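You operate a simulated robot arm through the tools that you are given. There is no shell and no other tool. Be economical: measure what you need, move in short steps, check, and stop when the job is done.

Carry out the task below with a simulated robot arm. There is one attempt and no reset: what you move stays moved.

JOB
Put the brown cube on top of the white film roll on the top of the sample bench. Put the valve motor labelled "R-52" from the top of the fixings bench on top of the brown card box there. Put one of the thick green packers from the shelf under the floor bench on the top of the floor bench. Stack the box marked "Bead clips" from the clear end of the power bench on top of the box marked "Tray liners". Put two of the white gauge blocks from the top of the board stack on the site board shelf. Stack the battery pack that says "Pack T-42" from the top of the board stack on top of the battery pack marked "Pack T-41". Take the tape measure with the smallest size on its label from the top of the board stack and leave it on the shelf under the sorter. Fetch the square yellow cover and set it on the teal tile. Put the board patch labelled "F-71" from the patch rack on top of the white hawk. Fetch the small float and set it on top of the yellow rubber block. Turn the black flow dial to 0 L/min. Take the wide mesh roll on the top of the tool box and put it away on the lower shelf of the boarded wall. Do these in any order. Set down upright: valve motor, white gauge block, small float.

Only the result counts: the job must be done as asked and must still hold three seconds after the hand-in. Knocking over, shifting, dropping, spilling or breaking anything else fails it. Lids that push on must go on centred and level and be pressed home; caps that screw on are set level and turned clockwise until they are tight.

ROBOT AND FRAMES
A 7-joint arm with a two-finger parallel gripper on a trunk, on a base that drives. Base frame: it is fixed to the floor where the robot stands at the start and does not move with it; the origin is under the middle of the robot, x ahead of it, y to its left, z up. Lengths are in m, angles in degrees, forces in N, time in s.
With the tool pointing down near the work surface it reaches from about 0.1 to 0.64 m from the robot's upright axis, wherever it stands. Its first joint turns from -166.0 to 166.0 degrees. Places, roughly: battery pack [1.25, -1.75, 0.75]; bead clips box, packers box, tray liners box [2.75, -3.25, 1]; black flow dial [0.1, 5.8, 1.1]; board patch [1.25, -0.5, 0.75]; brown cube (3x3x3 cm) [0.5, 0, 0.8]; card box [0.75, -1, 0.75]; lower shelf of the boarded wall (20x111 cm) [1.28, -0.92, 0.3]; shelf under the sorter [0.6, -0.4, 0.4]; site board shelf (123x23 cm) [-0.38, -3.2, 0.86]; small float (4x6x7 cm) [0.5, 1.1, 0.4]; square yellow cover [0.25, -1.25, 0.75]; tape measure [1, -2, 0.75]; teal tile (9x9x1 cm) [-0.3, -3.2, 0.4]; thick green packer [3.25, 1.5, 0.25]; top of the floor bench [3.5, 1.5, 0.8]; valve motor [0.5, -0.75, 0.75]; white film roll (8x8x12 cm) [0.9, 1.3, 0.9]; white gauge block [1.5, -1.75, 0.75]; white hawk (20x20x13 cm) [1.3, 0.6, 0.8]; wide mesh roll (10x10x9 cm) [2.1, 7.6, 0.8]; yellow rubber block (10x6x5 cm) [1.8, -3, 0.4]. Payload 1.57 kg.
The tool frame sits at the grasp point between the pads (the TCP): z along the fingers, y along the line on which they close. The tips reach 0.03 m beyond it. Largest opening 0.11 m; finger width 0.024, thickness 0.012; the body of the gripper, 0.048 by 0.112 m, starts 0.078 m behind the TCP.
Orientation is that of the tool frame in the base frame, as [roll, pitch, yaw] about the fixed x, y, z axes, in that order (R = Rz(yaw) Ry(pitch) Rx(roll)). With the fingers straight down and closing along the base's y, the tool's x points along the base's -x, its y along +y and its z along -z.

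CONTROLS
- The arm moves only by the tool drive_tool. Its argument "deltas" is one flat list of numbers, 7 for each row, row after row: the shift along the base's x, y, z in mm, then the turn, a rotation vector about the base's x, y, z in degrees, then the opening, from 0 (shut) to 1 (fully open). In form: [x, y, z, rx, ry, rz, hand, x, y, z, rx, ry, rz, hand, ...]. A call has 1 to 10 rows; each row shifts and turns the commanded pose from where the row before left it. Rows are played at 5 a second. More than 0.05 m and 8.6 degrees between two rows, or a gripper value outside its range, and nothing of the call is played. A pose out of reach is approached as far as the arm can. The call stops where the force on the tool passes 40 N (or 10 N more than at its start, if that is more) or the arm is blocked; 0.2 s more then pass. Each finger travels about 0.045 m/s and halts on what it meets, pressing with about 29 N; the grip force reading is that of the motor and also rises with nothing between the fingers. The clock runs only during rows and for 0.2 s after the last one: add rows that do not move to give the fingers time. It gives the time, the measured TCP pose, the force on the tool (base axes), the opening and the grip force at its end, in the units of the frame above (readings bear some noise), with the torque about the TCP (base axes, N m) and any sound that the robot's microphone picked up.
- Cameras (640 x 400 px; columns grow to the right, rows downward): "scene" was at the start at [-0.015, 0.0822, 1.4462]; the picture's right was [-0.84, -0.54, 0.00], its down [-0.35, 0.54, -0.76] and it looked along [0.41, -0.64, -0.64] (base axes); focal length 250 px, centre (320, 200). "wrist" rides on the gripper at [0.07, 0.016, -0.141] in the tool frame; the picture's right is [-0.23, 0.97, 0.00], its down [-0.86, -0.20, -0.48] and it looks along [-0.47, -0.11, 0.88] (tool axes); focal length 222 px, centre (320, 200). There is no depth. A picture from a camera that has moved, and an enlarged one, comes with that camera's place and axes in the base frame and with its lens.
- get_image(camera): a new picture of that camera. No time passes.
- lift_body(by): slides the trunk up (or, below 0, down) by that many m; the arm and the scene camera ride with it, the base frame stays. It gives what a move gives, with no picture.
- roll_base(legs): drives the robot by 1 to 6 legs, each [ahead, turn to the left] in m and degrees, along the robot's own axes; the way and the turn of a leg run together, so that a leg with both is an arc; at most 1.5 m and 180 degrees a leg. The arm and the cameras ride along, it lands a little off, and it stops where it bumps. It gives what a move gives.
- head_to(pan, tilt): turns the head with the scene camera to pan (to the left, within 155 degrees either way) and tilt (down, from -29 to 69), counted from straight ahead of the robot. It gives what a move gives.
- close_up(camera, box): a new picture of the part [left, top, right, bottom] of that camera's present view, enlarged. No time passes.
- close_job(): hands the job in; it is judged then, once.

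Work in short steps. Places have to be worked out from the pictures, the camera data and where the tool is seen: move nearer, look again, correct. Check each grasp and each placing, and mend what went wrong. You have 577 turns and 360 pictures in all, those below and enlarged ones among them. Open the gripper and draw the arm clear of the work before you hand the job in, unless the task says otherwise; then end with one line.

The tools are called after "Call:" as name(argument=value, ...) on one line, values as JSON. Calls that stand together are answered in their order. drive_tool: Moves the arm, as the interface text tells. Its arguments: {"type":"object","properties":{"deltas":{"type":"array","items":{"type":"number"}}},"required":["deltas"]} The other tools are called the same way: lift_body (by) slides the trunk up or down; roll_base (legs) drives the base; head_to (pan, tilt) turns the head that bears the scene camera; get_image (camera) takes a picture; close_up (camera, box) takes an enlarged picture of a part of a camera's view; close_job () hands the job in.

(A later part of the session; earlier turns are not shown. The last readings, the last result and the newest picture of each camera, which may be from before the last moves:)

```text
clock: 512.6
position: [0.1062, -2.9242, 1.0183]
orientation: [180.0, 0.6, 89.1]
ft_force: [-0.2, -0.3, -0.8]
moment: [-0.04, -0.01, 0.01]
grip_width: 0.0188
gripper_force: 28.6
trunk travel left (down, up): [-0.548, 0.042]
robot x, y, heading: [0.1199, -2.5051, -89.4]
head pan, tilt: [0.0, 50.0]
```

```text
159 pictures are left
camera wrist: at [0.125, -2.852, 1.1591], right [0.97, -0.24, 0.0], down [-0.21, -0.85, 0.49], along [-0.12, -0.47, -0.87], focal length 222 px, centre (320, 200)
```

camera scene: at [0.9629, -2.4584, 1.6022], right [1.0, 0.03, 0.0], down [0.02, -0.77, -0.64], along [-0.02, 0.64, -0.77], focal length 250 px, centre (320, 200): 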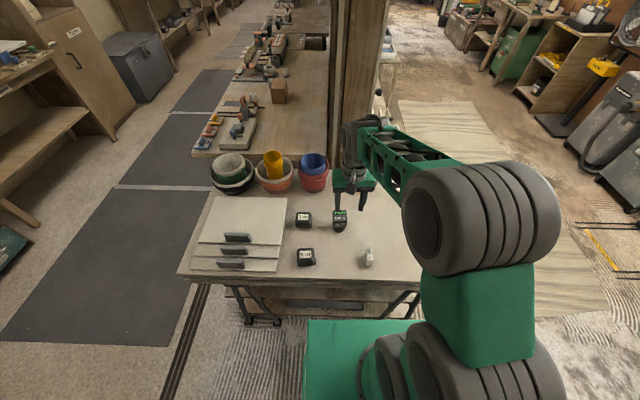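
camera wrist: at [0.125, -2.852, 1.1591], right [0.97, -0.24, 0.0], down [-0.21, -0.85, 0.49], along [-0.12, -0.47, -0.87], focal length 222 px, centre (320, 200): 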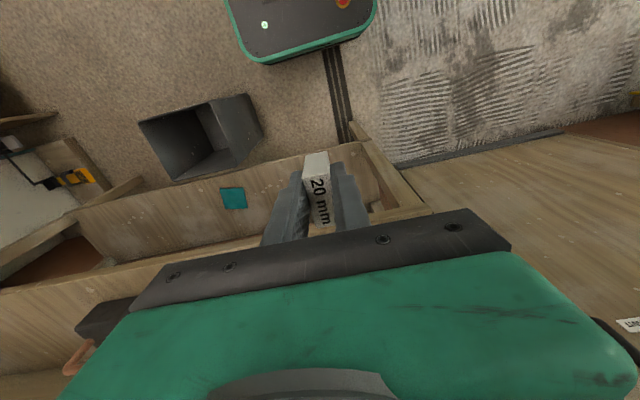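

I take it to (0.135,-3.125), beside the first block.

Call:
drive_tool(deltas=[7, -45, -10, 0, 0, 0.9, 0, 7, -45, -15, 0, 0, 0, 0, 7, -45, -15, 0, 0, 0, 0, 8, -45, -15, 0, 0, 0, 0, 0, -21, -15, 0, 0, 0, 0, 0, 0, 0, 0, 0, 0, 0])

Call:
get_image(camera="wrist")

```text
clock: 514.0
position: [0.1352, -3.1255, 0.9472]
orientation: [-180.0, 0.5, 89.9]
ft_force: [0.9, 0.2, -0.7]
moment: [-0.01, -0.02, 0.0]
grip_width: 0.0191
gripper_force: 28.8
trunk travel left (down, up): [-0.548, 0.042]
robot x, y, heading: [0.1158, -2.5055, -89.7]
head pan, tilt: [0.0, 50.0]
```

```text
158 pictures are left
camera wrist: at [0.1525, -3.0539, 1.0885], right [0.97, -0.23, 0.0], down [-0.2, -0.85, 0.49], along [-0.11, -0.47, -0.87], focal length 222 px, centre (320, 200)
```

wrist: 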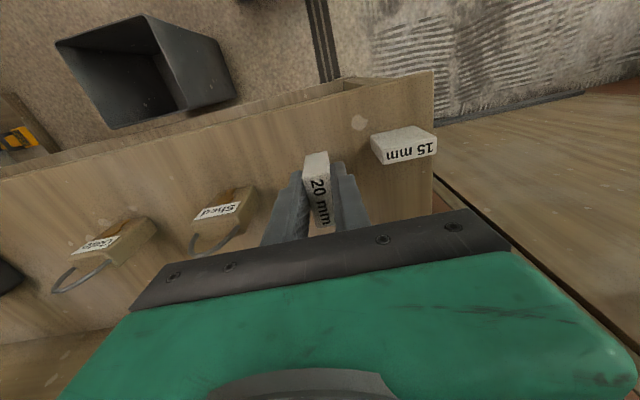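

Good spacing. I lower to contact.

Call:
drive_tool(deltas=[2, 0, -15, 0, 0, 0, 0, 0, 0, -12, 0, 0, 0, 0, 0, 0, -6, 0, 0, 0, 0, 0, 0, -3, 0, 0, 0, 0])

Call:
drive_tool(deltas=[0, 0, -3, 0, 0, 0, 0, 0, 0, -3, 0, 0, 0, 0])

```text
clock: 515.0
position: [0.1379, -3.1235, 0.9117]
orientation: [-180.0, 0.5, 89.9]
ft_force: [-0.6, 0.2, 0.0]
moment: [0.02, 0.0, 0.0]
grip_width: 0.0188
gripper_force: 28.7
trunk travel left (down, up): [-0.548, 0.042]
robot x, y, heading: [0.1166, -2.5021, -89.1]
head pan, tilt: [0.0, 50.0]
```

```text
clock: 515.6
position: [0.1377, -3.1252, 0.9081]
orientation: [179.9, 0.7, 89.9]
ft_force: [-1.4, 2.8, 12.0]
moment: [0.2, 0.0, 0.0]
grip_width: 0.0187
gripper_force: 28.9
trunk travel left (down, up): [-0.548, 0.042]
robot x, y, heading: [0.1128, -2.5076, -89.6]
head pan, tilt: [0.0, 50.0]
```

Contact. I release, rise and check.

Call:
drive_tool(deltas=[0, 0, -1, 0, 0, 0, 0, 0, 0, 1, 0, 0, 0, 0.25, 0, 0, 0, 0, 0, 0, 0.4, 0, 0, 20, 0, 0, 0, 0.4, 0, 0, 40, 0, 0, 0, 0.4, 0, 20, 40, 0, 0, 0, 0.5, 0, 45, 10, 0, 0, 0, 0.5, 0, 45, 0, 0, 0, 0, 0.5])

Call:
get_image(camera="wrist")

```text
clock: 517.4
position: [0.1378, -3.0138, 1.0189]
orientation: [-180.0, 0.6, 89.9]
ft_force: [-1.0, 1.0, 0.1]
moment: [-0.01, -0.01, -0.02]
grip_width: 0.0552
gripper_force: 0.2
trunk travel left (down, up): [-0.548, 0.042]
robot x, y, heading: [0.1137, -2.5038, -89.4]
head pan, tilt: [0.0, 50.0]
```

```text
157 pictures are left
camera wrist: at [0.1556, -2.9415, 1.1591], right [0.97, -0.23, 0.0], down [-0.2, -0.85, 0.49], along [-0.11, -0.47, -0.87], focal length 222 px, centre (320, 200)
```

wrist: 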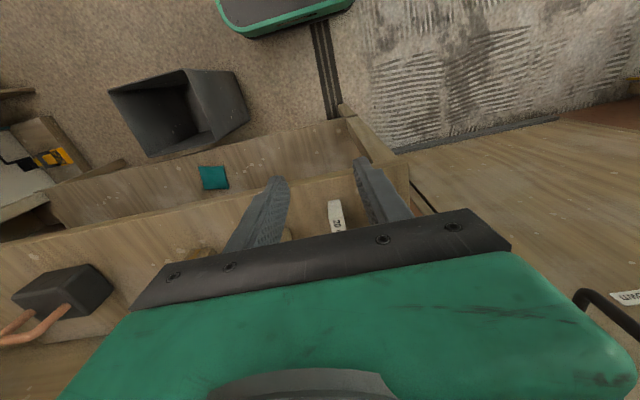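

Both gauge blocks stand on the site shelf. Next the 3 m tape (smallest of 5 m / 3 m) at about (0.88,-1.884). I drive to the stack's south side again.

Call:
roll_base(legs=[[0, 89.4], [0.8, 0], [0, 89]])

Call:
get_image(camera="scene")

Call:
get_image(camera="wrist")

```text
clock: 529.2
position: [0.9312, -1.9951, 1.0181]
orientation: [-180.0, 0.5, -93.9]
ft_force: [1.2, 0.0, 0.8]
moment: [0.0, 0.04, -0.01]
grip_width: 0.055
gripper_force: 0.1
trunk travel left (down, up): [-0.548, 0.042]
robot x, y, heading: [0.9195, -2.5045, 86.7]
head pan, tilt: [0.0, 50.0]
```

```text
156 pictures are left
camera scene: at [0.7663, -2.4804, 1.6052], right [1.0, -0.05, 0.0], down [-0.04, -0.76, -0.64], along [0.04, 0.64, -0.77], focal length 250 px, centre (320, 200)
```

scene: 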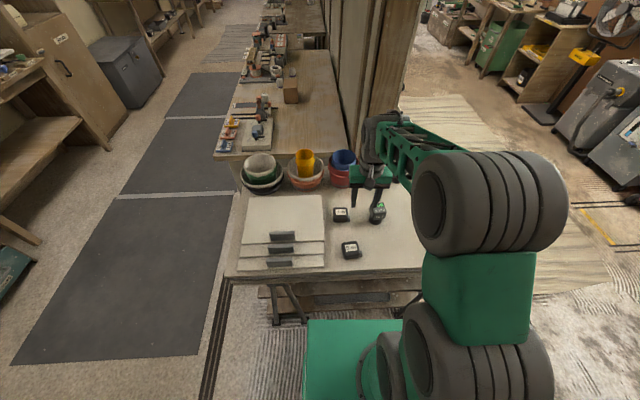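

```text
155 pictures are left
camera wrist: at [0.9109, -2.0652, 1.1586], right [-0.96, 0.29, 0.0], down [0.26, 0.84, 0.49], along [0.14, 0.47, -0.87], focal length 222 px, centre (320, 200)
```

wrist: 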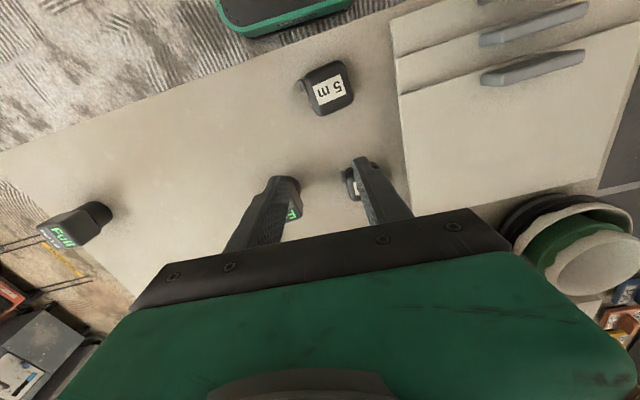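

I move above the 3 m tape and look straight down.

Call:
drive_tool(deltas=[-14, 35, 0, 0, 0, 3.9, 0.8, -14, 36, 0, 0, 0, 0, 0.8, -15, 36, -10, 0, 0, 0, 0.8, 0, 0, 0, 0, 0, 0, 0.8])

Call:
lift_body(by=-0.1)

Call:
get_image(camera="wrist")

Call:
close_up(camera="scene", box=[290, 130, 430, 230])

```text
clock: 530.2
position: [0.887, -1.8877, 1.0069]
orientation: [179.9, 0.5, -90.0]
ft_force: [-0.2, 0.1, -0.2]
moment: [-0.02, -0.02, -0.01]
grip_width: 0.088
gripper_force: 0.0
trunk travel left (down, up): [-0.548, 0.042]
robot x, y, heading: [0.9192, -2.505, 86.7]
head pan, tilt: [0.0, 50.0]
```

```text
clock: 531.6
position: [0.8873, -1.8882, 0.9075]
orientation: [-179.9, 0.5, -90.0]
ft_force: [0.3, -0.5, -0.1]
moment: [0.0, -0.02, 0.0]
grip_width: 0.0882
gripper_force: 0.1
trunk travel left (down, up): [-0.448, 0.142]
robot x, y, heading: [0.9199, -2.5037, 86.9]
head pan, tilt: [0.0, 50.0]
```

```text
154 pictures are left
camera wrist: at [0.8718, -1.9594, 1.0481], right [-0.97, 0.23, 0.0], down [0.2, 0.85, 0.49], along [0.11, 0.47, -0.87], focal length 222 px, centre (320, 200)
```

wrist: 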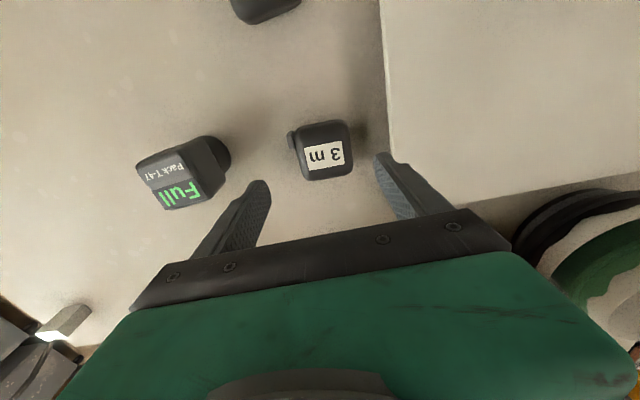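

```text
4.00 times, centred on (360, 180) of scene
camera zoom: at [0.7664, -2.4805, 1.5052], right [1.0, -0.06, 0.0], down [-0.04, -0.76, -0.64], along [0.04, 0.64, -0.77], focal length 998 px, centre (160, 280)
```

zoom: 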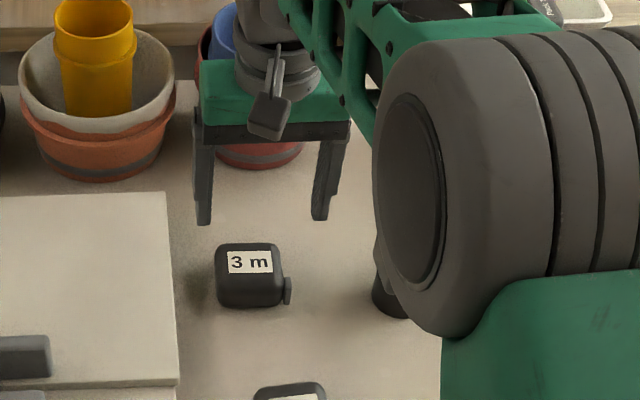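

Tape centre (0.886,-1.885), about 7 cm wide. I open wider and lower by trunk to z≈0.812, then close.

Call:
drive_tool(deltas=[1, 6, 0, 0, 0, 0, 0.92, 0, 0, 0, 0, 0, 0, 0.92])

Call:
lift_body(by=-0.093)

Call:
get_image(camera="wrist")

```text
clock: 532.2
position: [0.8864, -1.8827, 0.9063]
orientation: [179.9, 0.5, -89.9]
ft_force: [-0.9, 0.8, -0.1]
moment: [0.01, 0.03, 0.04]
grip_width: 0.1009
gripper_force: 0.1
trunk travel left (down, up): [-0.448, 0.142]
robot x, y, heading: [0.9229, -2.5029, 87.0]
head pan, tilt: [0.0, 50.0]
```

```text
clock: 533.4
position: [0.8879, -1.8828, 0.8147]
orientation: [-180.0, 0.5, -90.0]
ft_force: [0.1, -0.4, 0.1]
moment: [0.01, 0.01, 0.01]
grip_width: 0.1014
gripper_force: 0.1
trunk travel left (down, up): [-0.355, 0.235]
robot x, y, heading: [0.9226, -2.5051, 86.8]
head pan, tilt: [0.0, 50.0]
```

```text
152 pictures are left
camera wrist: at [0.8729, -1.9536, 0.955], right [-0.97, 0.23, 0.0], down [0.2, 0.85, 0.49], along [0.11, 0.47, -0.87], focal length 222 px, centre (320, 200)
```

wrist: 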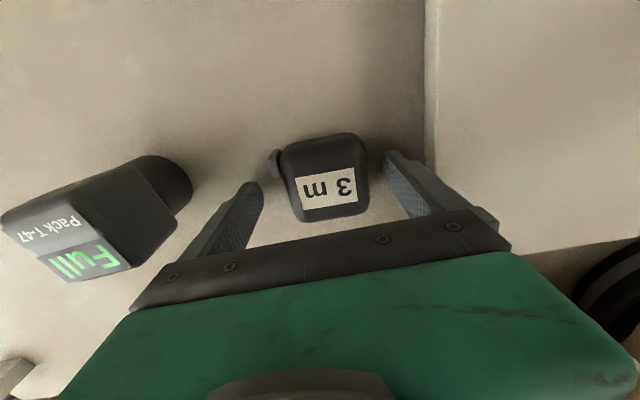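

Fingers straddle the tape. I close.

Call:
drive_tool(deltas=[0, 0, -3, 0, 0, 0, 0.8, 0, 0, 0, 0, 0, 0, 0.6, 0, 0, 0, 0, 0, 0, 0.4, 0, 0, 0, 0, 0, 0, 0.3, 0, 0, 0, 0, 0, 0, 0.3, 0, 0, 0, 0, 0, 0, 0.3])

Call:
get_image(camera="wrist")

```text
clock: 534.8
position: [0.8869, -1.8836, 0.8108]
orientation: [-179.9, 0.5, -90.1]
ft_force: [-1.1, -0.8, 0.4]
moment: [-0.06, 0.05, -0.03]
grip_width: 0.062
gripper_force: 29.4
trunk travel left (down, up): [-0.355, 0.235]
robot x, y, heading: [0.9186, -2.5063, 87.0]
head pan, tilt: [0.0, 50.0]
```

```text
151 pictures are left
camera wrist: at [0.8727, -1.9539, 0.9519], right [-0.97, 0.23, 0.0], down [0.2, 0.85, 0.49], along [0.11, 0.47, -0.87], focal length 222 px, centre (320, 200)
```

wrist: 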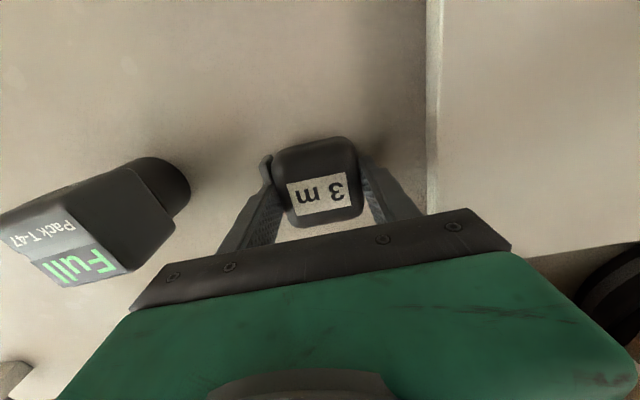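

Gripped. I lift, retract, and drive round to the west corridor toward the sorter.

Call:
lift_body(by=0.2)

Call:
drive_tool(deltas=[0, -45, 10, 0, 0, 0, 0.3, 0, -45, 10, 0, 0, 0, 0.3, 0, -45, 10, 0, 0, 0, 0.3, 0, -30, 0, 0, 0, 0, 0.3])

Call:
roll_base(legs=[[0, 92], [0.72, 0], [0, -68], [1.0, 0], [0, -20], [0.5, 0]])

Call:
head_to(pan=-50, tilt=35)

Call:
get_image(camera="scene")

```text
clock: 537.0
position: [0.8883, -1.8828, 1.0109]
orientation: [-180.0, 0.5, -90.0]
ft_force: [-0.1, 0.0, -2.6]
moment: [0.0, 0.0, -0.04]
grip_width: 0.0619
gripper_force: 28.8
trunk travel left (down, up): [-0.555, 0.035]
robot x, y, heading: [0.9206, -2.5041, 87.2]
head pan, tilt: [0.0, 50.0]
```

```text
clock: 538.0
position: [0.8897, -2.0485, 1.0396]
orientation: [-179.9, 0.6, -90.0]
ft_force: [-0.6, 0.2, -2.9]
moment: [0.03, -0.01, 0.0]
grip_width: 0.0617
gripper_force: 29.5
trunk travel left (down, up): [-0.555, 0.035]
robot x, y, heading: [0.9212, -2.504, 86.8]
head pan, tilt: [0.0, 50.0]
```

```text
clock: 557.2
position: [-0.178, -0.5744, 1.0387]
orientation: [179.9, 0.5, -86.9]
ft_force: [-0.3, -0.5, -2.7]
moment: [-0.05, 0.01, -0.01]
grip_width: 0.0617
gripper_force: 29.1
trunk travel left (down, up): [-0.555, 0.035]
robot x, y, heading: [-0.1258, -1.0261, 89.9]
head pan, tilt: [0.0, 50.0]
```

```text
clock: 558.4
position: [-0.1783, -0.5743, 1.0389]
orientation: [180.0, 0.5, -86.9]
ft_force: [0.3, 0.5, -2.9]
moment: [-0.01, 0.04, 0.04]
grip_width: 0.0615
gripper_force: 28.7
trunk travel left (down, up): [-0.555, 0.035]
robot x, y, heading: [-0.1285, -1.0312, 90.0]
head pan, tilt: [-50.0, 35.0]
```

```text
150 pictures are left
camera scene: at [-0.2119, -1.0337, 1.6339], right [0.64, -0.77, 0.0], down [-0.44, -0.37, -0.82], along [0.63, 0.53, -0.57], focal length 250 px, centre (320, 200)
```

scene: 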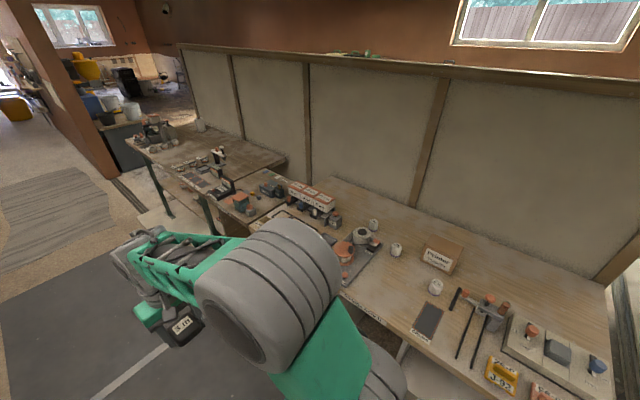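

I continue to y≈-0.45 and turn to face the fixings bench; then look.

Call:
roll_base(legs=[[0.55, 0], [0, -90]])

Call:
head_to(pan=0, tilt=40)

Call:
get_image(camera="scene")

```text
clock: 565.4
position: [0.3301, -0.4299, 1.0388]
orientation: [-179.9, 0.5, -177.3]
ft_force: [0.1, -0.3, -2.6]
moment: [0.02, -0.04, -0.02]
grip_width: 0.0616
gripper_force: 29.1
trunk travel left (down, up): [-0.555, 0.035]
robot x, y, heading: [-0.1236, -0.4841, -0.3]
head pan, tilt: [-50.0, 35.0]
```

```text
clock: 566.6
position: [0.3305, -0.4302, 1.038]
orientation: [-179.9, 0.5, -177.2]
ft_force: [-0.1, 0.2, -2.2]
moment: [0.02, 0.03, -0.04]
grip_width: 0.0618
gripper_force: 29.2
trunk travel left (down, up): [-0.555, 0.035]
robot x, y, heading: [-0.1235, -0.4853, -0.5]
head pan, tilt: [0.0, 40.0]
```

```text
149 pictures are left
camera scene: at [-0.0986, -0.3283, 1.6263], right [-0.01, -1.0, 0.0], down [-0.64, 0.01, -0.77], along [0.77, -0.01, -0.64], focal length 250 px, centre (320, 200)
```

scene: 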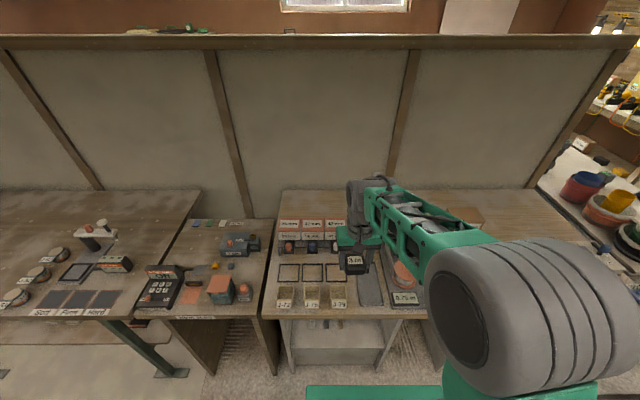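

The shelf under the sorter section is visible low. I back up 0.25 m, lower the trunk and look.

Call:
roll_base(legs=[[-0.3, 0]])

Call:
lift_body(by=-0.4)

Call:
head_to(pan=-10, tilt=30)

Call:
get_image(camera="scene")

```text
clock: 568.6
position: [0.0255, -0.4278, 1.0401]
orientation: [-179.9, 0.5, -177.4]
ft_force: [0.0, 0.0, -1.8]
moment: [-0.02, -0.03, -0.01]
grip_width: 0.0616
gripper_force: 29.0
trunk travel left (down, up): [-0.555, 0.035]
robot x, y, heading: [-0.4319, -0.4792, -0.5]
head pan, tilt: [0.0, 40.0]
```

```text
clock: 572.5
position: [0.0246, -0.4276, 0.6388]
orientation: [-180.0, 0.4, -177.3]
ft_force: [0.5, -0.9, -2.0]
moment: [-0.01, 0.01, 0.01]
grip_width: 0.0617
gripper_force: 28.8
trunk travel left (down, up): [-0.155, 0.435]
robot x, y, heading: [-0.4307, -0.4784, -0.5]
head pan, tilt: [0.0, 40.0]
```

```text
clock: 573.2
position: [0.0246, -0.4268, 0.6384]
orientation: [180.0, 0.5, -177.3]
ft_force: [0.3, -0.4, -2.3]
moment: [0.02, -0.02, -0.03]
grip_width: 0.0617
gripper_force: 28.8
trunk travel left (down, up): [-0.155, 0.435]
robot x, y, heading: [-0.4337, -0.4781, -0.5]
head pan, tilt: [-10.0, 30.0]
```

```text
148 pictures are left
camera scene: at [-0.4, -0.3415, 1.2416], right [-0.18, -0.98, 0.0], down [-0.49, 0.09, -0.87], along [0.85, -0.16, -0.5], focal length 250 px, centre (320, 200)
```

scene: 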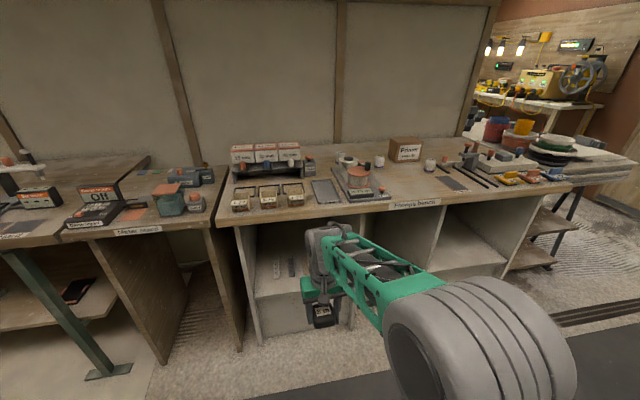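

I zoom on the compartment.

Call:
close_up(camera="scene", box=[220, 190, 420, 350])

Call:
get_image(camera="wrist")

```text
2.50 times, centred on (320, 270) of scene
camera zoom: at [-0.4, -0.3415, 1.2416], right [-0.18, -0.98, 0.0], down [-0.49, 0.09, -0.87], along [0.85, -0.16, -0.5], focal length 624 px, centre (320, 25)
```

zoom: 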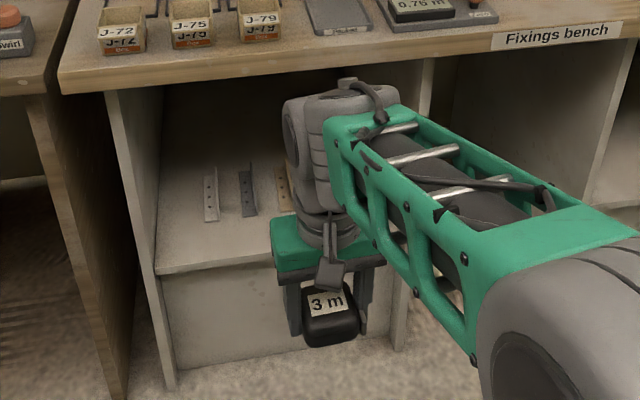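

```text
146 pictures are left
camera wrist: at [-0.0451, -0.4141, 0.7797], right [0.18, 0.98, 0.0], down [0.86, -0.16, 0.49], along [0.48, -0.09, -0.87], focal length 222 px, centre (320, 200)
```

wrist: 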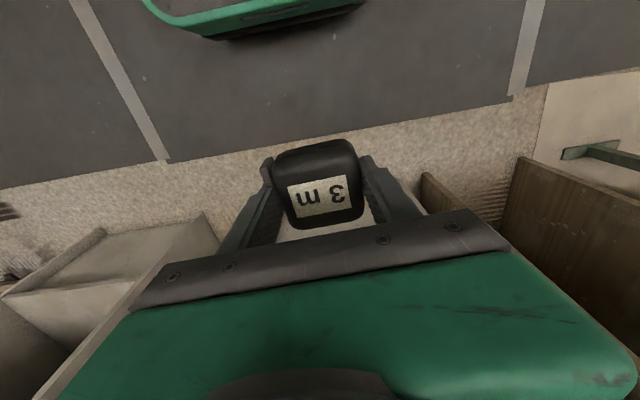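

The compartment spans y≈-0.62…-0.20, shelf z≈0.40, front x≈0.30. I tilt the tool 34° and look at the shelf with the wrist camera.

Call:
drive_tool(deltas=[0, -5, -25, 0, -8.5, 0, 0.3, 0, -5, -25, 0, -8.5, 0, 0.3, 0, -5, -25, 0, -8.5, 0, 0.3, 0, -5, -15, 0, -8.5, -2.7, 0.3, 0, 0, 0, 0, 0, 0, 0.3])

Call:
get_image(camera="wrist")

Call:
get_image(camera="scene")

```text
refused: row 4 steps farther than a row can; nothing moved
```

```text
145 pictures are left
camera wrist: at [-0.0451, -0.4141, 0.7797], right [0.18, 0.98, 0.0], down [0.86, -0.16, 0.49], along [0.48, -0.09, -0.87], focal length 222 px, centre (320, 200)
```

wrist: 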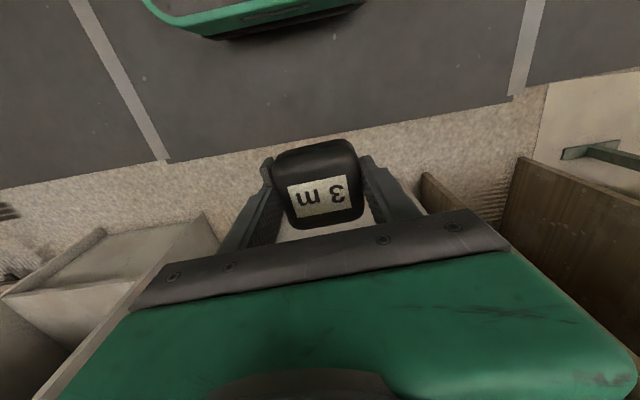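

```text
144 pictures are left
camera scene: at [-0.4, -0.3415, 1.2416], right [-0.18, -0.98, 0.0], down [-0.49, 0.09, -0.87], along [0.85, -0.16, -0.5], focal length 250 px, centre (320, 200)
```

scene: 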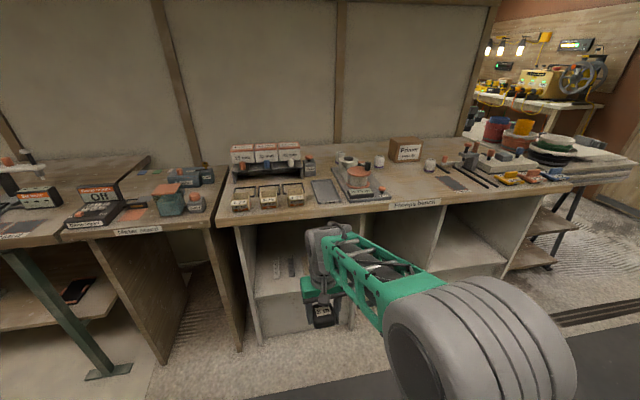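

One row combined too much rotation; I resend with it split.

Call:
drive_tool(deltas=[0, -5, -25, 0, -8.5, 0, 0.3, 0, -5, -25, 0, -8.5, 0, 0.3, 0, -5, -25, 0, -8.5, 0, 0.3, 0, -5, -15, 0, -8.5, 0, 0.3, 0, 0, 0, 0, 0, -2.7, 0.3])

Call:
get_image(camera="wrist")

```text
clock: 574.4
position: [0.025, -0.4486, 0.5491]
orientation: [-178.3, 34.5, -179.4]
ft_force: [0.0, 1.1, -1.4]
moment: [0.02, 0.03, -0.01]
grip_width: 0.0618
gripper_force: 28.7
trunk travel left (down, up): [-0.155, 0.435]
robot x, y, heading: [-0.4293, -0.4806, -0.4]
head pan, tilt: [-10.0, 30.0]
```

```text
143 pictures are left
camera wrist: at [-0.1106, -0.4285, 0.6259], right [0.19, 0.98, 0.1], down [0.43, -0.18, 0.88], along [0.88, -0.13, -0.46], focal length 222 px, centre (320, 200)
```

wrist: 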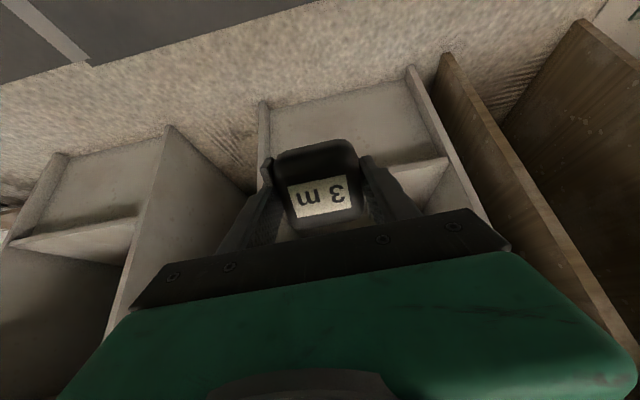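

Shelf looks to be at z≈0.335, front x≈0.355. I tilt a bit more, drive 0.2 m closer, and shift to y≈-0.54.

Call:
drive_tool(deltas=[0, -30, -20, 0, -8, 0, 0.3, 0, -30, -20, 0, 0, 0, 0.3, 0, -30, -20, 0, 0, 0, 0.3])

Call:
roll_base(legs=[[0.22, 0]])

Call:
get_image(camera="wrist")

Call:
get_image(camera="scene")

```text
clock: 575.2
position: [0.0261, -0.539, 0.4899]
orientation: [-177.9, 42.4, -179.3]
ft_force: [0.1, 0.7, -1.7]
moment: [-0.02, 0.04, 0.01]
grip_width: 0.0619
gripper_force: 29.1
trunk travel left (down, up): [-0.155, 0.435]
robot x, y, heading: [-0.4317, -0.479, -0.4]
head pan, tilt: [-10.0, 30.0]
```

```text
clock: 576.9
position: [0.2478, -0.5417, 0.4887]
orientation: [-178.1, 42.5, -179.5]
ft_force: [0.3, -0.8, -2.3]
moment: [-0.01, 0.03, -0.03]
grip_width: 0.0615
gripper_force: 28.7
trunk travel left (down, up): [-0.155, 0.435]
robot x, y, heading: [-0.2115, -0.4819, -0.7]
head pan, tilt: [-10.0, 30.0]
```

```text
142 pictures are left
camera wrist: at [0.1032, -0.521, 0.546], right [0.18, 0.97, 0.13], down [0.31, -0.18, 0.94], along [0.93, -0.13, -0.33], focal length 222 px, centre (320, 200)
```

wrist: 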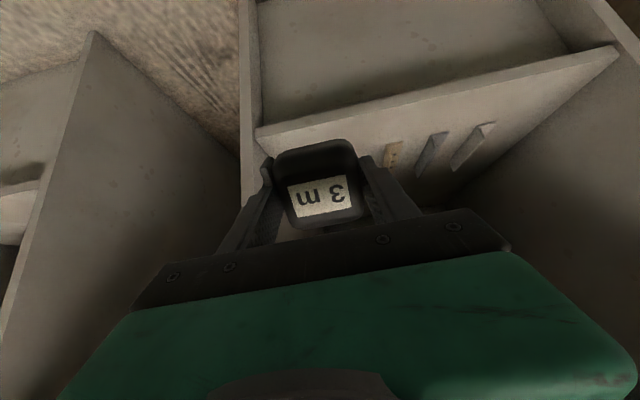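

```text
141 pictures are left
camera scene: at [-0.1781, -0.3438, 1.2417], right [-0.18, -0.98, 0.0], down [-0.49, 0.09, -0.87], along [0.85, -0.16, -0.5], focal length 250 px, centre (320, 200)
```

scene: 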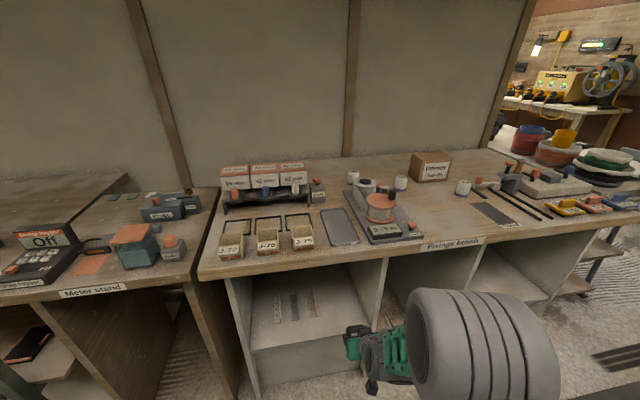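

Space between panel and brackets is clear. I move in over the shelf.

Call:
drive_tool(deltas=[45, 2, -10, 0, 0, 0, 0.3, 45, 2, -10, 0, 0, 0, 0.3, 45, 2, -15, 0, 0, 0, 0.3, 30, 0, -15, 0, 0, 0, 0.3, 0, 0, 0, 0, 0, 0, 0.3])

Call:
get_image(camera="wrist")

Call:
get_image(camera="scene")

```text
clock: 578.1
position: [0.4157, -0.5371, 0.4365]
orientation: [-178.1, 42.3, -179.6]
ft_force: [-0.9, 0.6, -2.0]
moment: [-0.02, 0.02, -0.01]
grip_width: 0.0619
gripper_force: 28.7
trunk travel left (down, up): [-0.155, 0.435]
robot x, y, heading: [-0.2119, -0.4796, -0.6]
head pan, tilt: [-10.0, 30.0]
```

```text
140 pictures are left
camera wrist: at [0.27, -0.5165, 0.4938], right [0.18, 0.97, 0.13], down [0.31, -0.18, 0.94], along [0.93, -0.13, -0.33], focal length 222 px, centre (320, 200)
```

wrist: 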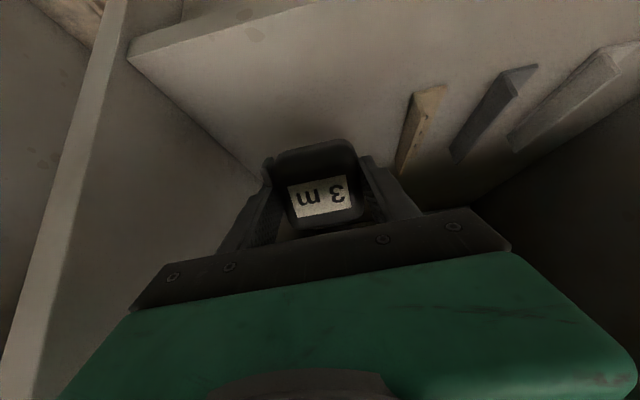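

```text
139 pictures are left
camera scene: at [-0.178, -0.3438, 1.2417], right [-0.18, -0.98, 0.0], down [-0.49, 0.09, -0.87], along [0.85, -0.16, -0.5], focal length 250 px, centre (320, 200)
```

scene: 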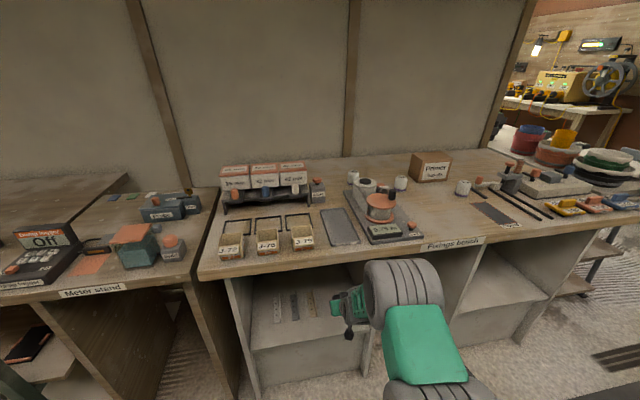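

No contact. I lower gently until the tape touches.

Call:
drive_tool(deltas=[0, -3, -20, 0, 0, 0, 0.3, 0, 0, -15, 0, 0, 0, 0.3, 0, 0, -8, 0, 0, 0, 0.3, 0, 0, -5, 0, 0, 0, 0.3])

Call:
drive_tool(deltas=[0, 0, -5, 0, 0, 0, 0.3, 0, 0, -4, 0, 0, 0, 0.3, 0, 0, -4, 0, 0, 0, 0.3])

Call:
get_image(camera="wrist")

```text
clock: 579.1
position: [0.4177, -0.539, 0.396]
orientation: [-178.0, 43.1, -179.6]
ft_force: [2.0, -1.7, 24.7]
moment: [0.75, -0.07, -0.04]
grip_width: 0.0621
gripper_force: 28.7
trunk travel left (down, up): [-0.155, 0.435]
robot x, y, heading: [-0.2074, -0.4811, -0.8]
head pan, tilt: [-10.0, 30.0]
```

```text
clock: 579.7
position: [0.4158, -0.5386, 0.3845]
orientation: [-178.1, 42.8, -179.6]
ft_force: [1.8, 0.0, 7.7]
moment: [0.29, -0.06, -0.08]
grip_width: 0.0618
gripper_force: 29.5
trunk travel left (down, up): [-0.155, 0.435]
robot x, y, heading: [-0.2052, -0.4795, -0.6]
head pan, tilt: [-10.0, 30.0]
stopped in row 3: the force on the tool passed its limit (the readings are from after the stop); the commanded pose is now the measured one
```

```text
138 pictures are left
camera wrist: at [0.27, -0.5178, 0.4408], right [0.18, 0.97, 0.13], down [0.3, -0.18, 0.94], along [0.94, -0.13, -0.32], focal length 222 px, centre (320, 200)
```

wrist: 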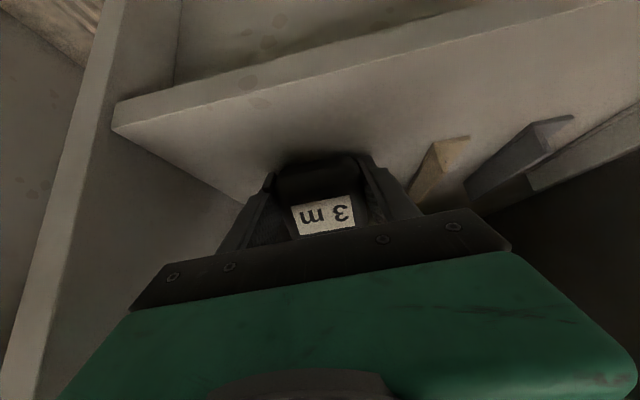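

It's pivoting flat. I press slightly more, then release and withdraw.

Call:
drive_tool(deltas=[0, 0, -4, 0, 0, 0, 0.3, 0, 0, -4, 0, 0, 0, 0.3])

Call:
drive_tool(deltas=[0, 0, 0, 0, 0, 0, 0.5, 0, 0, 0, 0, 0, 0, 0.75, 0, 0, 0, 0, 0, 0, 0.8, -15, 0, 8, 0, 0, 0, 0.8, -40, 0, 15, 0, 0, 0, 0.8, -45, 0, 10, 0, 0, 0, 0.8, -45, 0, 10, 0, 0, 0, 0.8])

Call:
get_image(camera="wrist")

```text
clock: 580.2
position: [0.4193, -0.5388, 0.3854]
orientation: [-178.1, 43.4, -179.6]
ft_force: [1.0, 0.5, 10.8]
moment: [0.39, 0.02, -0.04]
grip_width: 0.0617
gripper_force: 28.8
trunk travel left (down, up): [-0.155, 0.435]
robot x, y, heading: [-0.2078, -0.4827, -0.9]
head pan, tilt: [-10.0, 30.0]
stopped in row 2: the force on the tool passed its limit (the readings are from after the stop); the commanded pose is now the measured one
```

```text
clock: 581.8
position: [0.2698, -0.5396, 0.4259]
orientation: [-178.2, 42.9, -179.6]
ft_force: [0.1, -0.7, -0.7]
moment: [0.01, -0.02, -0.02]
grip_width: 0.0882
gripper_force: 0.1
trunk travel left (down, up): [-0.155, 0.435]
robot x, y, heading: [-0.2089, -0.4793, -0.5]
head pan, tilt: [-10.0, 30.0]
```

```text
137 pictures are left
camera wrist: at [0.1245, -0.5184, 0.481], right [0.18, 0.97, 0.13], down [0.3, -0.18, 0.94], along [0.94, -0.13, -0.32], focal length 222 px, centre (320, 200)
```

wrist: 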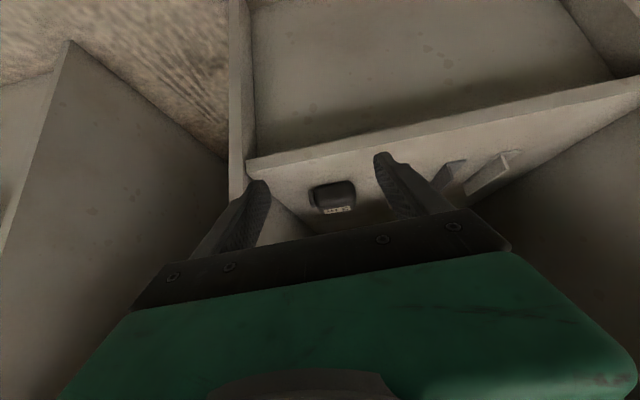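

Tape is on the shelf under the sorter. Next, the valve motor on the fixings bench: I back out, restore the tool, raise the trunk and look.

Call:
roll_base(legs=[[-0.2, 0]])

Call:
drive_tool(deltas=[0, 0, 30, 0, 8.5, 0, 0.8, 0, 0, 30, 0, 8.5, 0, 0.8, 0, 0, 30, 0, 8.5, 0, 0.8, 0, 0, 30, 0, 8.5, 0, 0.8, 0, 0, 20, 0, 8.5, 0, 0.8])

Call:
lift_body(by=0.4)

Call:
roll_base(legs=[[0, -90], [0.3, 0], [0, 90], [0.25, 0]])

Call:
head_to(pan=0, tilt=45)

Call:
get_image(camera="scene")

```text
clock: 583.4
position: [0.0739, -0.5364, 0.4257]
orientation: [-178.0, 43.1, -179.5]
ft_force: [-0.3, 0.3, 0.3]
moment: [-0.02, -0.01, 0.01]
grip_width: 0.0881
gripper_force: 0.1
trunk travel left (down, up): [-0.155, 0.435]
robot x, y, heading: [-0.413, -0.4793, -0.4]
head pan, tilt: [-10.0, 30.0]
```

```text
clock: 584.6
position: [0.0717, -0.5367, 0.5668]
orientation: [-178.5, 0.5, -179.6]
ft_force: [-0.1, -0.3, 0.2]
moment: [-0.01, -0.03, -0.02]
grip_width: 0.088
gripper_force: 0.1
trunk travel left (down, up): [-0.155, 0.435]
robot x, y, heading: [-0.4052, -0.4806, -0.2]
head pan, tilt: [-10.0, 30.0]
```

```text
clock: 588.4
position: [0.0738, -0.5352, 0.9653]
orientation: [-178.4, 0.7, -179.7]
ft_force: [0.0, 0.0, 0.0]
moment: [0.02, 0.0, 0.0]
grip_width: 0.0879
gripper_force: 0.0
trunk travel left (down, up): [-0.555, 0.035]
robot x, y, heading: [-0.4071, -0.4799, -0.5]
head pan, tilt: [-10.0, 30.0]
```

```text
clock: 599.4
position: [0.333, -0.7979, 0.9664]
orientation: [-178.4, 0.6, -176.0]
ft_force: [-0.1, 0.4, 0.3]
moment: [-0.01, 0.0, -0.01]
grip_width: 0.0881
gripper_force: 0.0
trunk travel left (down, up): [-0.555, 0.035]
robot x, y, heading: [-0.1474, -0.7719, 2.9]
head pan, tilt: [-10.0, 30.0]
```

```text
clock: 600.2
position: [0.3335, -0.799, 0.9653]
orientation: [-178.4, 0.5, -176.1]
ft_force: [0.6, -0.3, -0.4]
moment: [0.02, 0.05, 0.0]
grip_width: 0.088
gripper_force: 0.1
trunk travel left (down, up): [-0.555, 0.035]
robot x, y, heading: [-0.1553, -0.7703, 2.9]
head pan, tilt: [0.0, 45.0]
```

```text
136 pictures are left
camera scene: at [-0.1363, -0.6161, 1.6191], right [0.05, -1.0, 0.0], down [-0.71, -0.04, -0.71], along [0.71, 0.04, -0.71], focal length 250 px, centre (320, 200)
```

scene: 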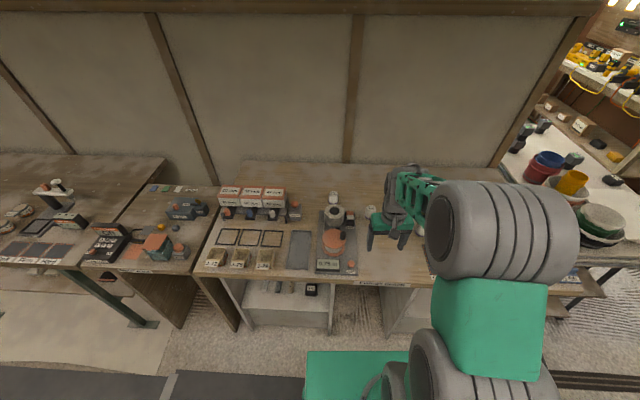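

I zoom to read the motors' labels.

Call:
close_up(camera="scene", box=[300, 160, 440, 280])

Call:
get_image(camera="wrist")

```text
3.33 times, centred on (370, 220) of scene
camera zoom: at [-0.1363, -0.6161, 1.6191], right [0.05, -1.0, 0.0], down [-0.71, -0.04, -0.71], along [0.71, 0.04, -0.71], focal length 832 px, centre (153, 133)
```

zoom: 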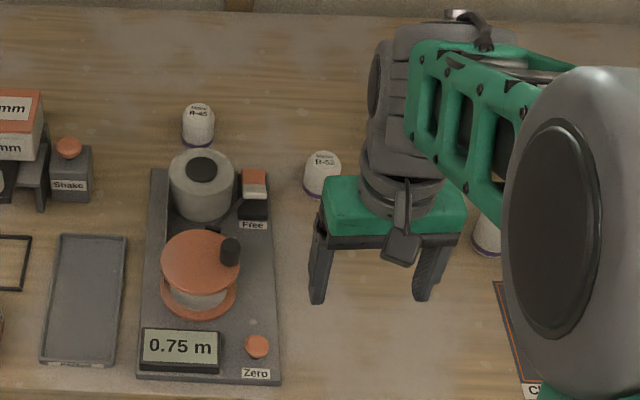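

```text
134 pictures are left
camera wrist: at [0.2624, -0.7822, 1.1059], right [0.16, 0.99, -0.02], down [0.86, -0.13, 0.49], along [0.48, -0.1, -0.87], focal length 222 px, centre (320, 200)
```

wrist: 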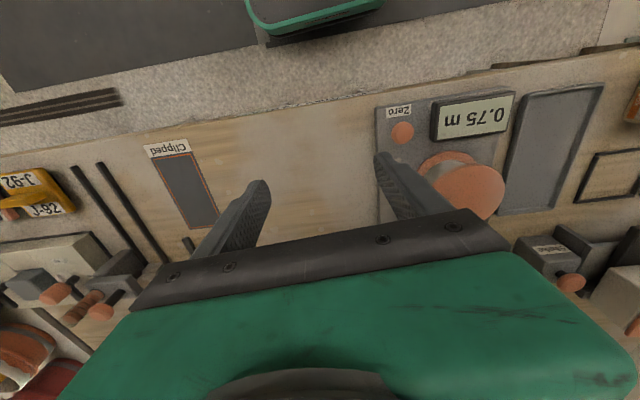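

I zoom further on the middle motor's label.

Call:
close_up(camera="scene", box=[345, 180, 385, 230])

```text
8.00 times, centred on (365, 205) of scene
camera zoom: at [-0.1363, -0.6161, 1.6191], right [0.05, -1.0, 0.0], down [-0.71, -0.04, -0.71], along [0.71, 0.04, -0.71], focal length 1997 px, centre (-40, 160)
```

zoom: 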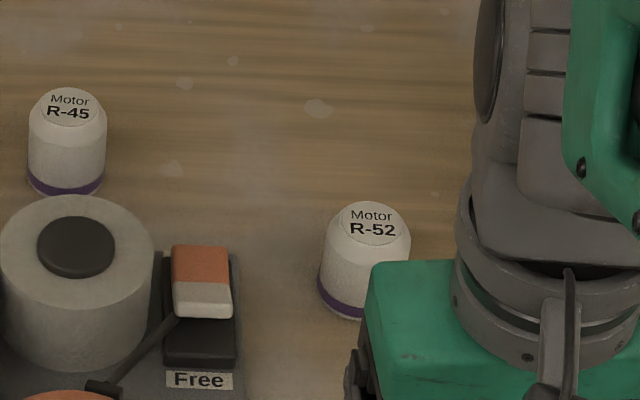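

R-52 is at about (0.59,-0.79). I move 0.1 m closer, lower the trunk, and position above it.

Call:
roll_base(legs=[[0, -2.9], [0.1, 0]])

Call:
drive_tool(deltas=[30, 2, 10, 0, 0, 0, 0.8, 40, 2, 10, 0, 0, 0, 0.8, 40, 2, 0, 0, 0, 0, 0.8, 30, 0, 0, 0, 0, 0, 0.8, 0, 0, 0, 0, 0, 0, 0.8])

Call:
get_image(camera="wrist")

Call:
get_image(camera="scene")

```text
clock: 601.8
position: [0.4321, -0.8218, 0.9658]
orientation: [-178.4, 0.6, -179.0]
ft_force: [0.0, -0.2, -0.1]
moment: [-0.01, 0.04, -0.01]
grip_width: 0.0881
gripper_force: 0.1
trunk travel left (down, up): [-0.555, 0.035]
robot x, y, heading: [-0.0504, -0.7718, 0.1]
head pan, tilt: [0.0, 45.0]
```

```text
clock: 603.0
position: [0.5695, -0.8156, 0.9853]
orientation: [-178.4, 0.6, -179.0]
ft_force: [0.6, 0.0, 0.5]
moment: [-0.01, 0.0, 0.02]
grip_width: 0.0884
gripper_force: 0.0
trunk travel left (down, up): [-0.555, 0.035]
robot x, y, heading: [-0.0531, -0.7737, -0.0]
head pan, tilt: [0.0, 45.0]
```

```text
132 pictures are left
camera wrist: at [0.4998, -0.7963, 1.1264], right [0.21, 0.98, -0.02], down [0.85, -0.17, 0.49], along [0.48, -0.12, -0.87], focal length 222 px, centre (320, 200)
```

wrist: 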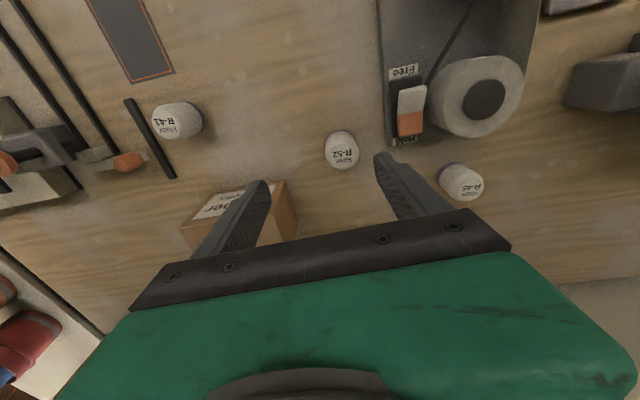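

```text
131 pictures are left
camera scene: at [-0.0295, -0.6169, 1.6191], right [0.0, -1.0, 0.0], down [-0.71, 0.0, -0.71], along [0.71, 0.0, -0.71], focal length 250 px, centre (320, 200)
```

scene: 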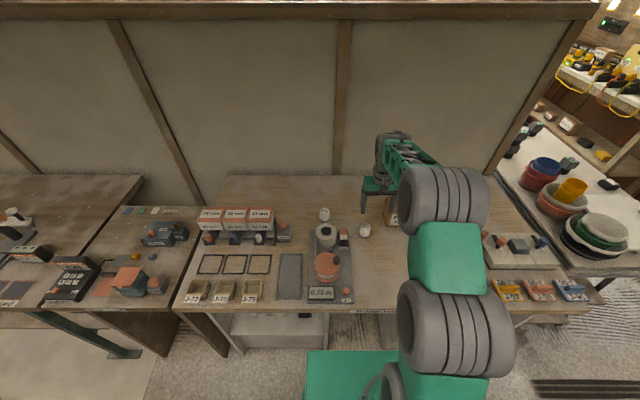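

R-52 triangulates to (0.595,-0.793). I centre above and lower with the trunk.

Call:
drive_tool(deltas=[13, 12, 0, 1.6, 0.6, -1, 0.8, 12, 11, 0, 0, 0, 0, 0.7, 0, 0, 0, 0, 0, 0, 0.7])

Call:
lift_body(by=-0.09)

Call:
get_image(camera="wrist")

```text
clock: 603.8
position: [0.5941, -0.7936, 0.9868]
orientation: [180.0, 0.0, -180.0]
ft_force: [0.4, 0.5, -0.3]
moment: [0.03, -0.02, -0.01]
grip_width: 0.0768
gripper_force: 0.1
trunk travel left (down, up): [-0.555, 0.035]
robot x, y, heading: [-0.0504, -0.7691, -0.2]
head pan, tilt: [0.0, 45.0]
```

```text
clock: 605.0
position: [0.5945, -0.7957, 0.8964]
orientation: [180.0, 0.1, 180.0]
ft_force: [0.0, -0.4, -0.2]
moment: [0.0, 0.0, -0.01]
grip_width: 0.0771
gripper_force: 0.0
trunk travel left (down, up): [-0.465, 0.125]
robot x, y, heading: [-0.0516, -0.7703, -0.1]
head pan, tilt: [0.0, 45.0]
```

```text
130 pictures are left
camera wrist: at [0.5256, -0.7779, 1.0383], right [0.23, 0.97, 0.0], down [0.85, -0.2, 0.48], along [0.47, -0.11, -0.88], focal length 222 px, centre (320, 200)
```

wrist: 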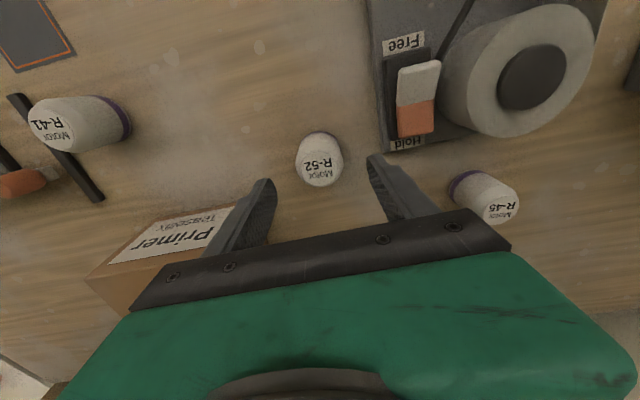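

Centred. I lower to grasp height and close.

Call:
lift_body(by=-0.056)

Call:
drive_tool(deltas=[0, 0, 0, 0, 0, 0, 0.5, 0, 0, 0, 0, 0, 0, 0.3, 0, 0, 0, 0, 0, 0, 0.2, 0, 0, 0, 0, 0, 0, 0.2, 0, 0, 0, 0, 0, 0, 0.2])

Call:
get_image(camera="wrist")

```text
clock: 606.0
position: [0.5938, -0.7952, 0.8412]
orientation: [179.9, -0.1, -180.0]
ft_force: [0.0, 0.1, -0.2]
moment: [0.0, 0.0, 0.02]
grip_width: 0.077
gripper_force: 0.1
trunk travel left (down, up): [-0.409, 0.181]
robot x, y, heading: [-0.0514, -0.771, -0.1]
head pan, tilt: [0.0, 45.0]
```

```text
clock: 607.2
position: [0.5947, -0.7957, 0.8404]
orientation: [-180.0, 0.0, 179.9]
ft_force: [0.5, -0.3, 0.2]
moment: [-0.03, -0.01, 0.05]
grip_width: 0.0428
gripper_force: 29.0
trunk travel left (down, up): [-0.409, 0.181]
robot x, y, heading: [-0.0478, -0.7687, -0.0]
head pan, tilt: [0.0, 45.0]
```

```text
129 pictures are left
camera wrist: at [0.5256, -0.7779, 0.9822], right [0.23, 0.97, 0.0], down [0.86, -0.2, 0.48], along [0.47, -0.11, -0.88], focal length 222 px, centre (320, 200)
```

wrist: 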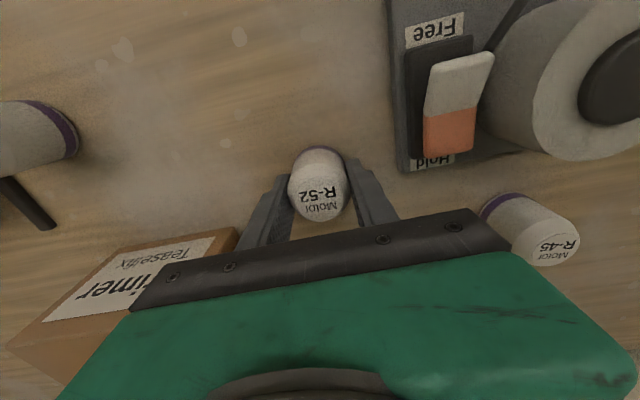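

Gripped (0.043). I lift and locate the card box.

Call:
lift_body(by=0.16)

Call:
get_image(camera="wrist")

Call:
close_up(camera="scene", box=[330, 150, 450, 260])

```text
clock: 609.0
position: [0.5943, -0.7948, 0.9999]
orientation: [-179.9, -0.1, 180.0]
ft_force: [-0.4, 0.4, -0.9]
moment: [-0.01, 0.01, 0.0]
grip_width: 0.0428
gripper_force: 29.0
trunk travel left (down, up): [-0.569, 0.021]
robot x, y, heading: [-0.0479, -0.7678, 0.1]
head pan, tilt: [0.0, 45.0]
```

```text
128 pictures are left
camera wrist: at [0.5257, -0.7779, 1.1419], right [0.23, 0.97, 0.0], down [0.86, -0.2, 0.48], along [0.47, -0.11, -0.88], focal length 222 px, centre (320, 200)
```

wrist: 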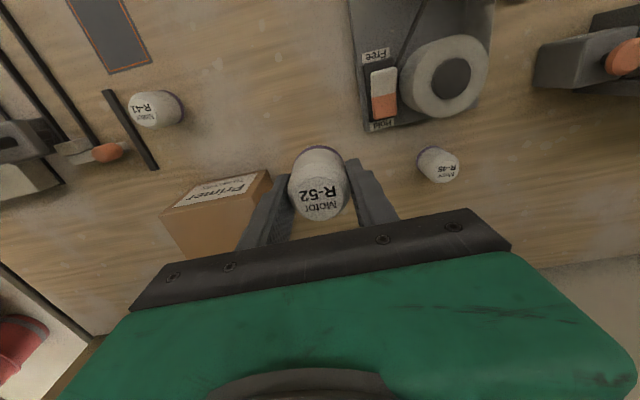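

```text
3.64 times, centred on (390, 205) of scene
camera zoom: at [-0.0293, -0.6169, 1.633], right [0.0, -1.0, 0.0], down [-0.71, 0.0, -0.71], along [0.71, 0.0, -0.71], focal length 908 px, centre (66, 182)
```

zoom: 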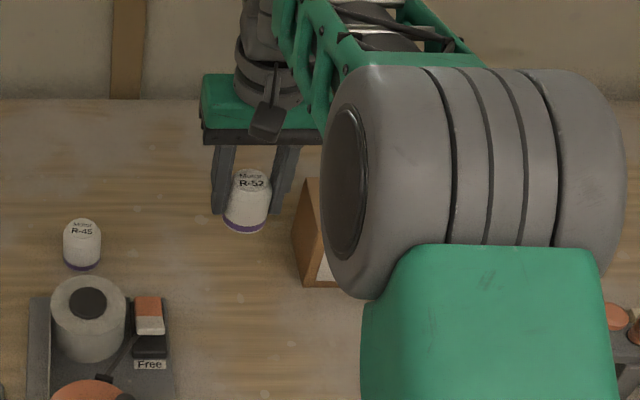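

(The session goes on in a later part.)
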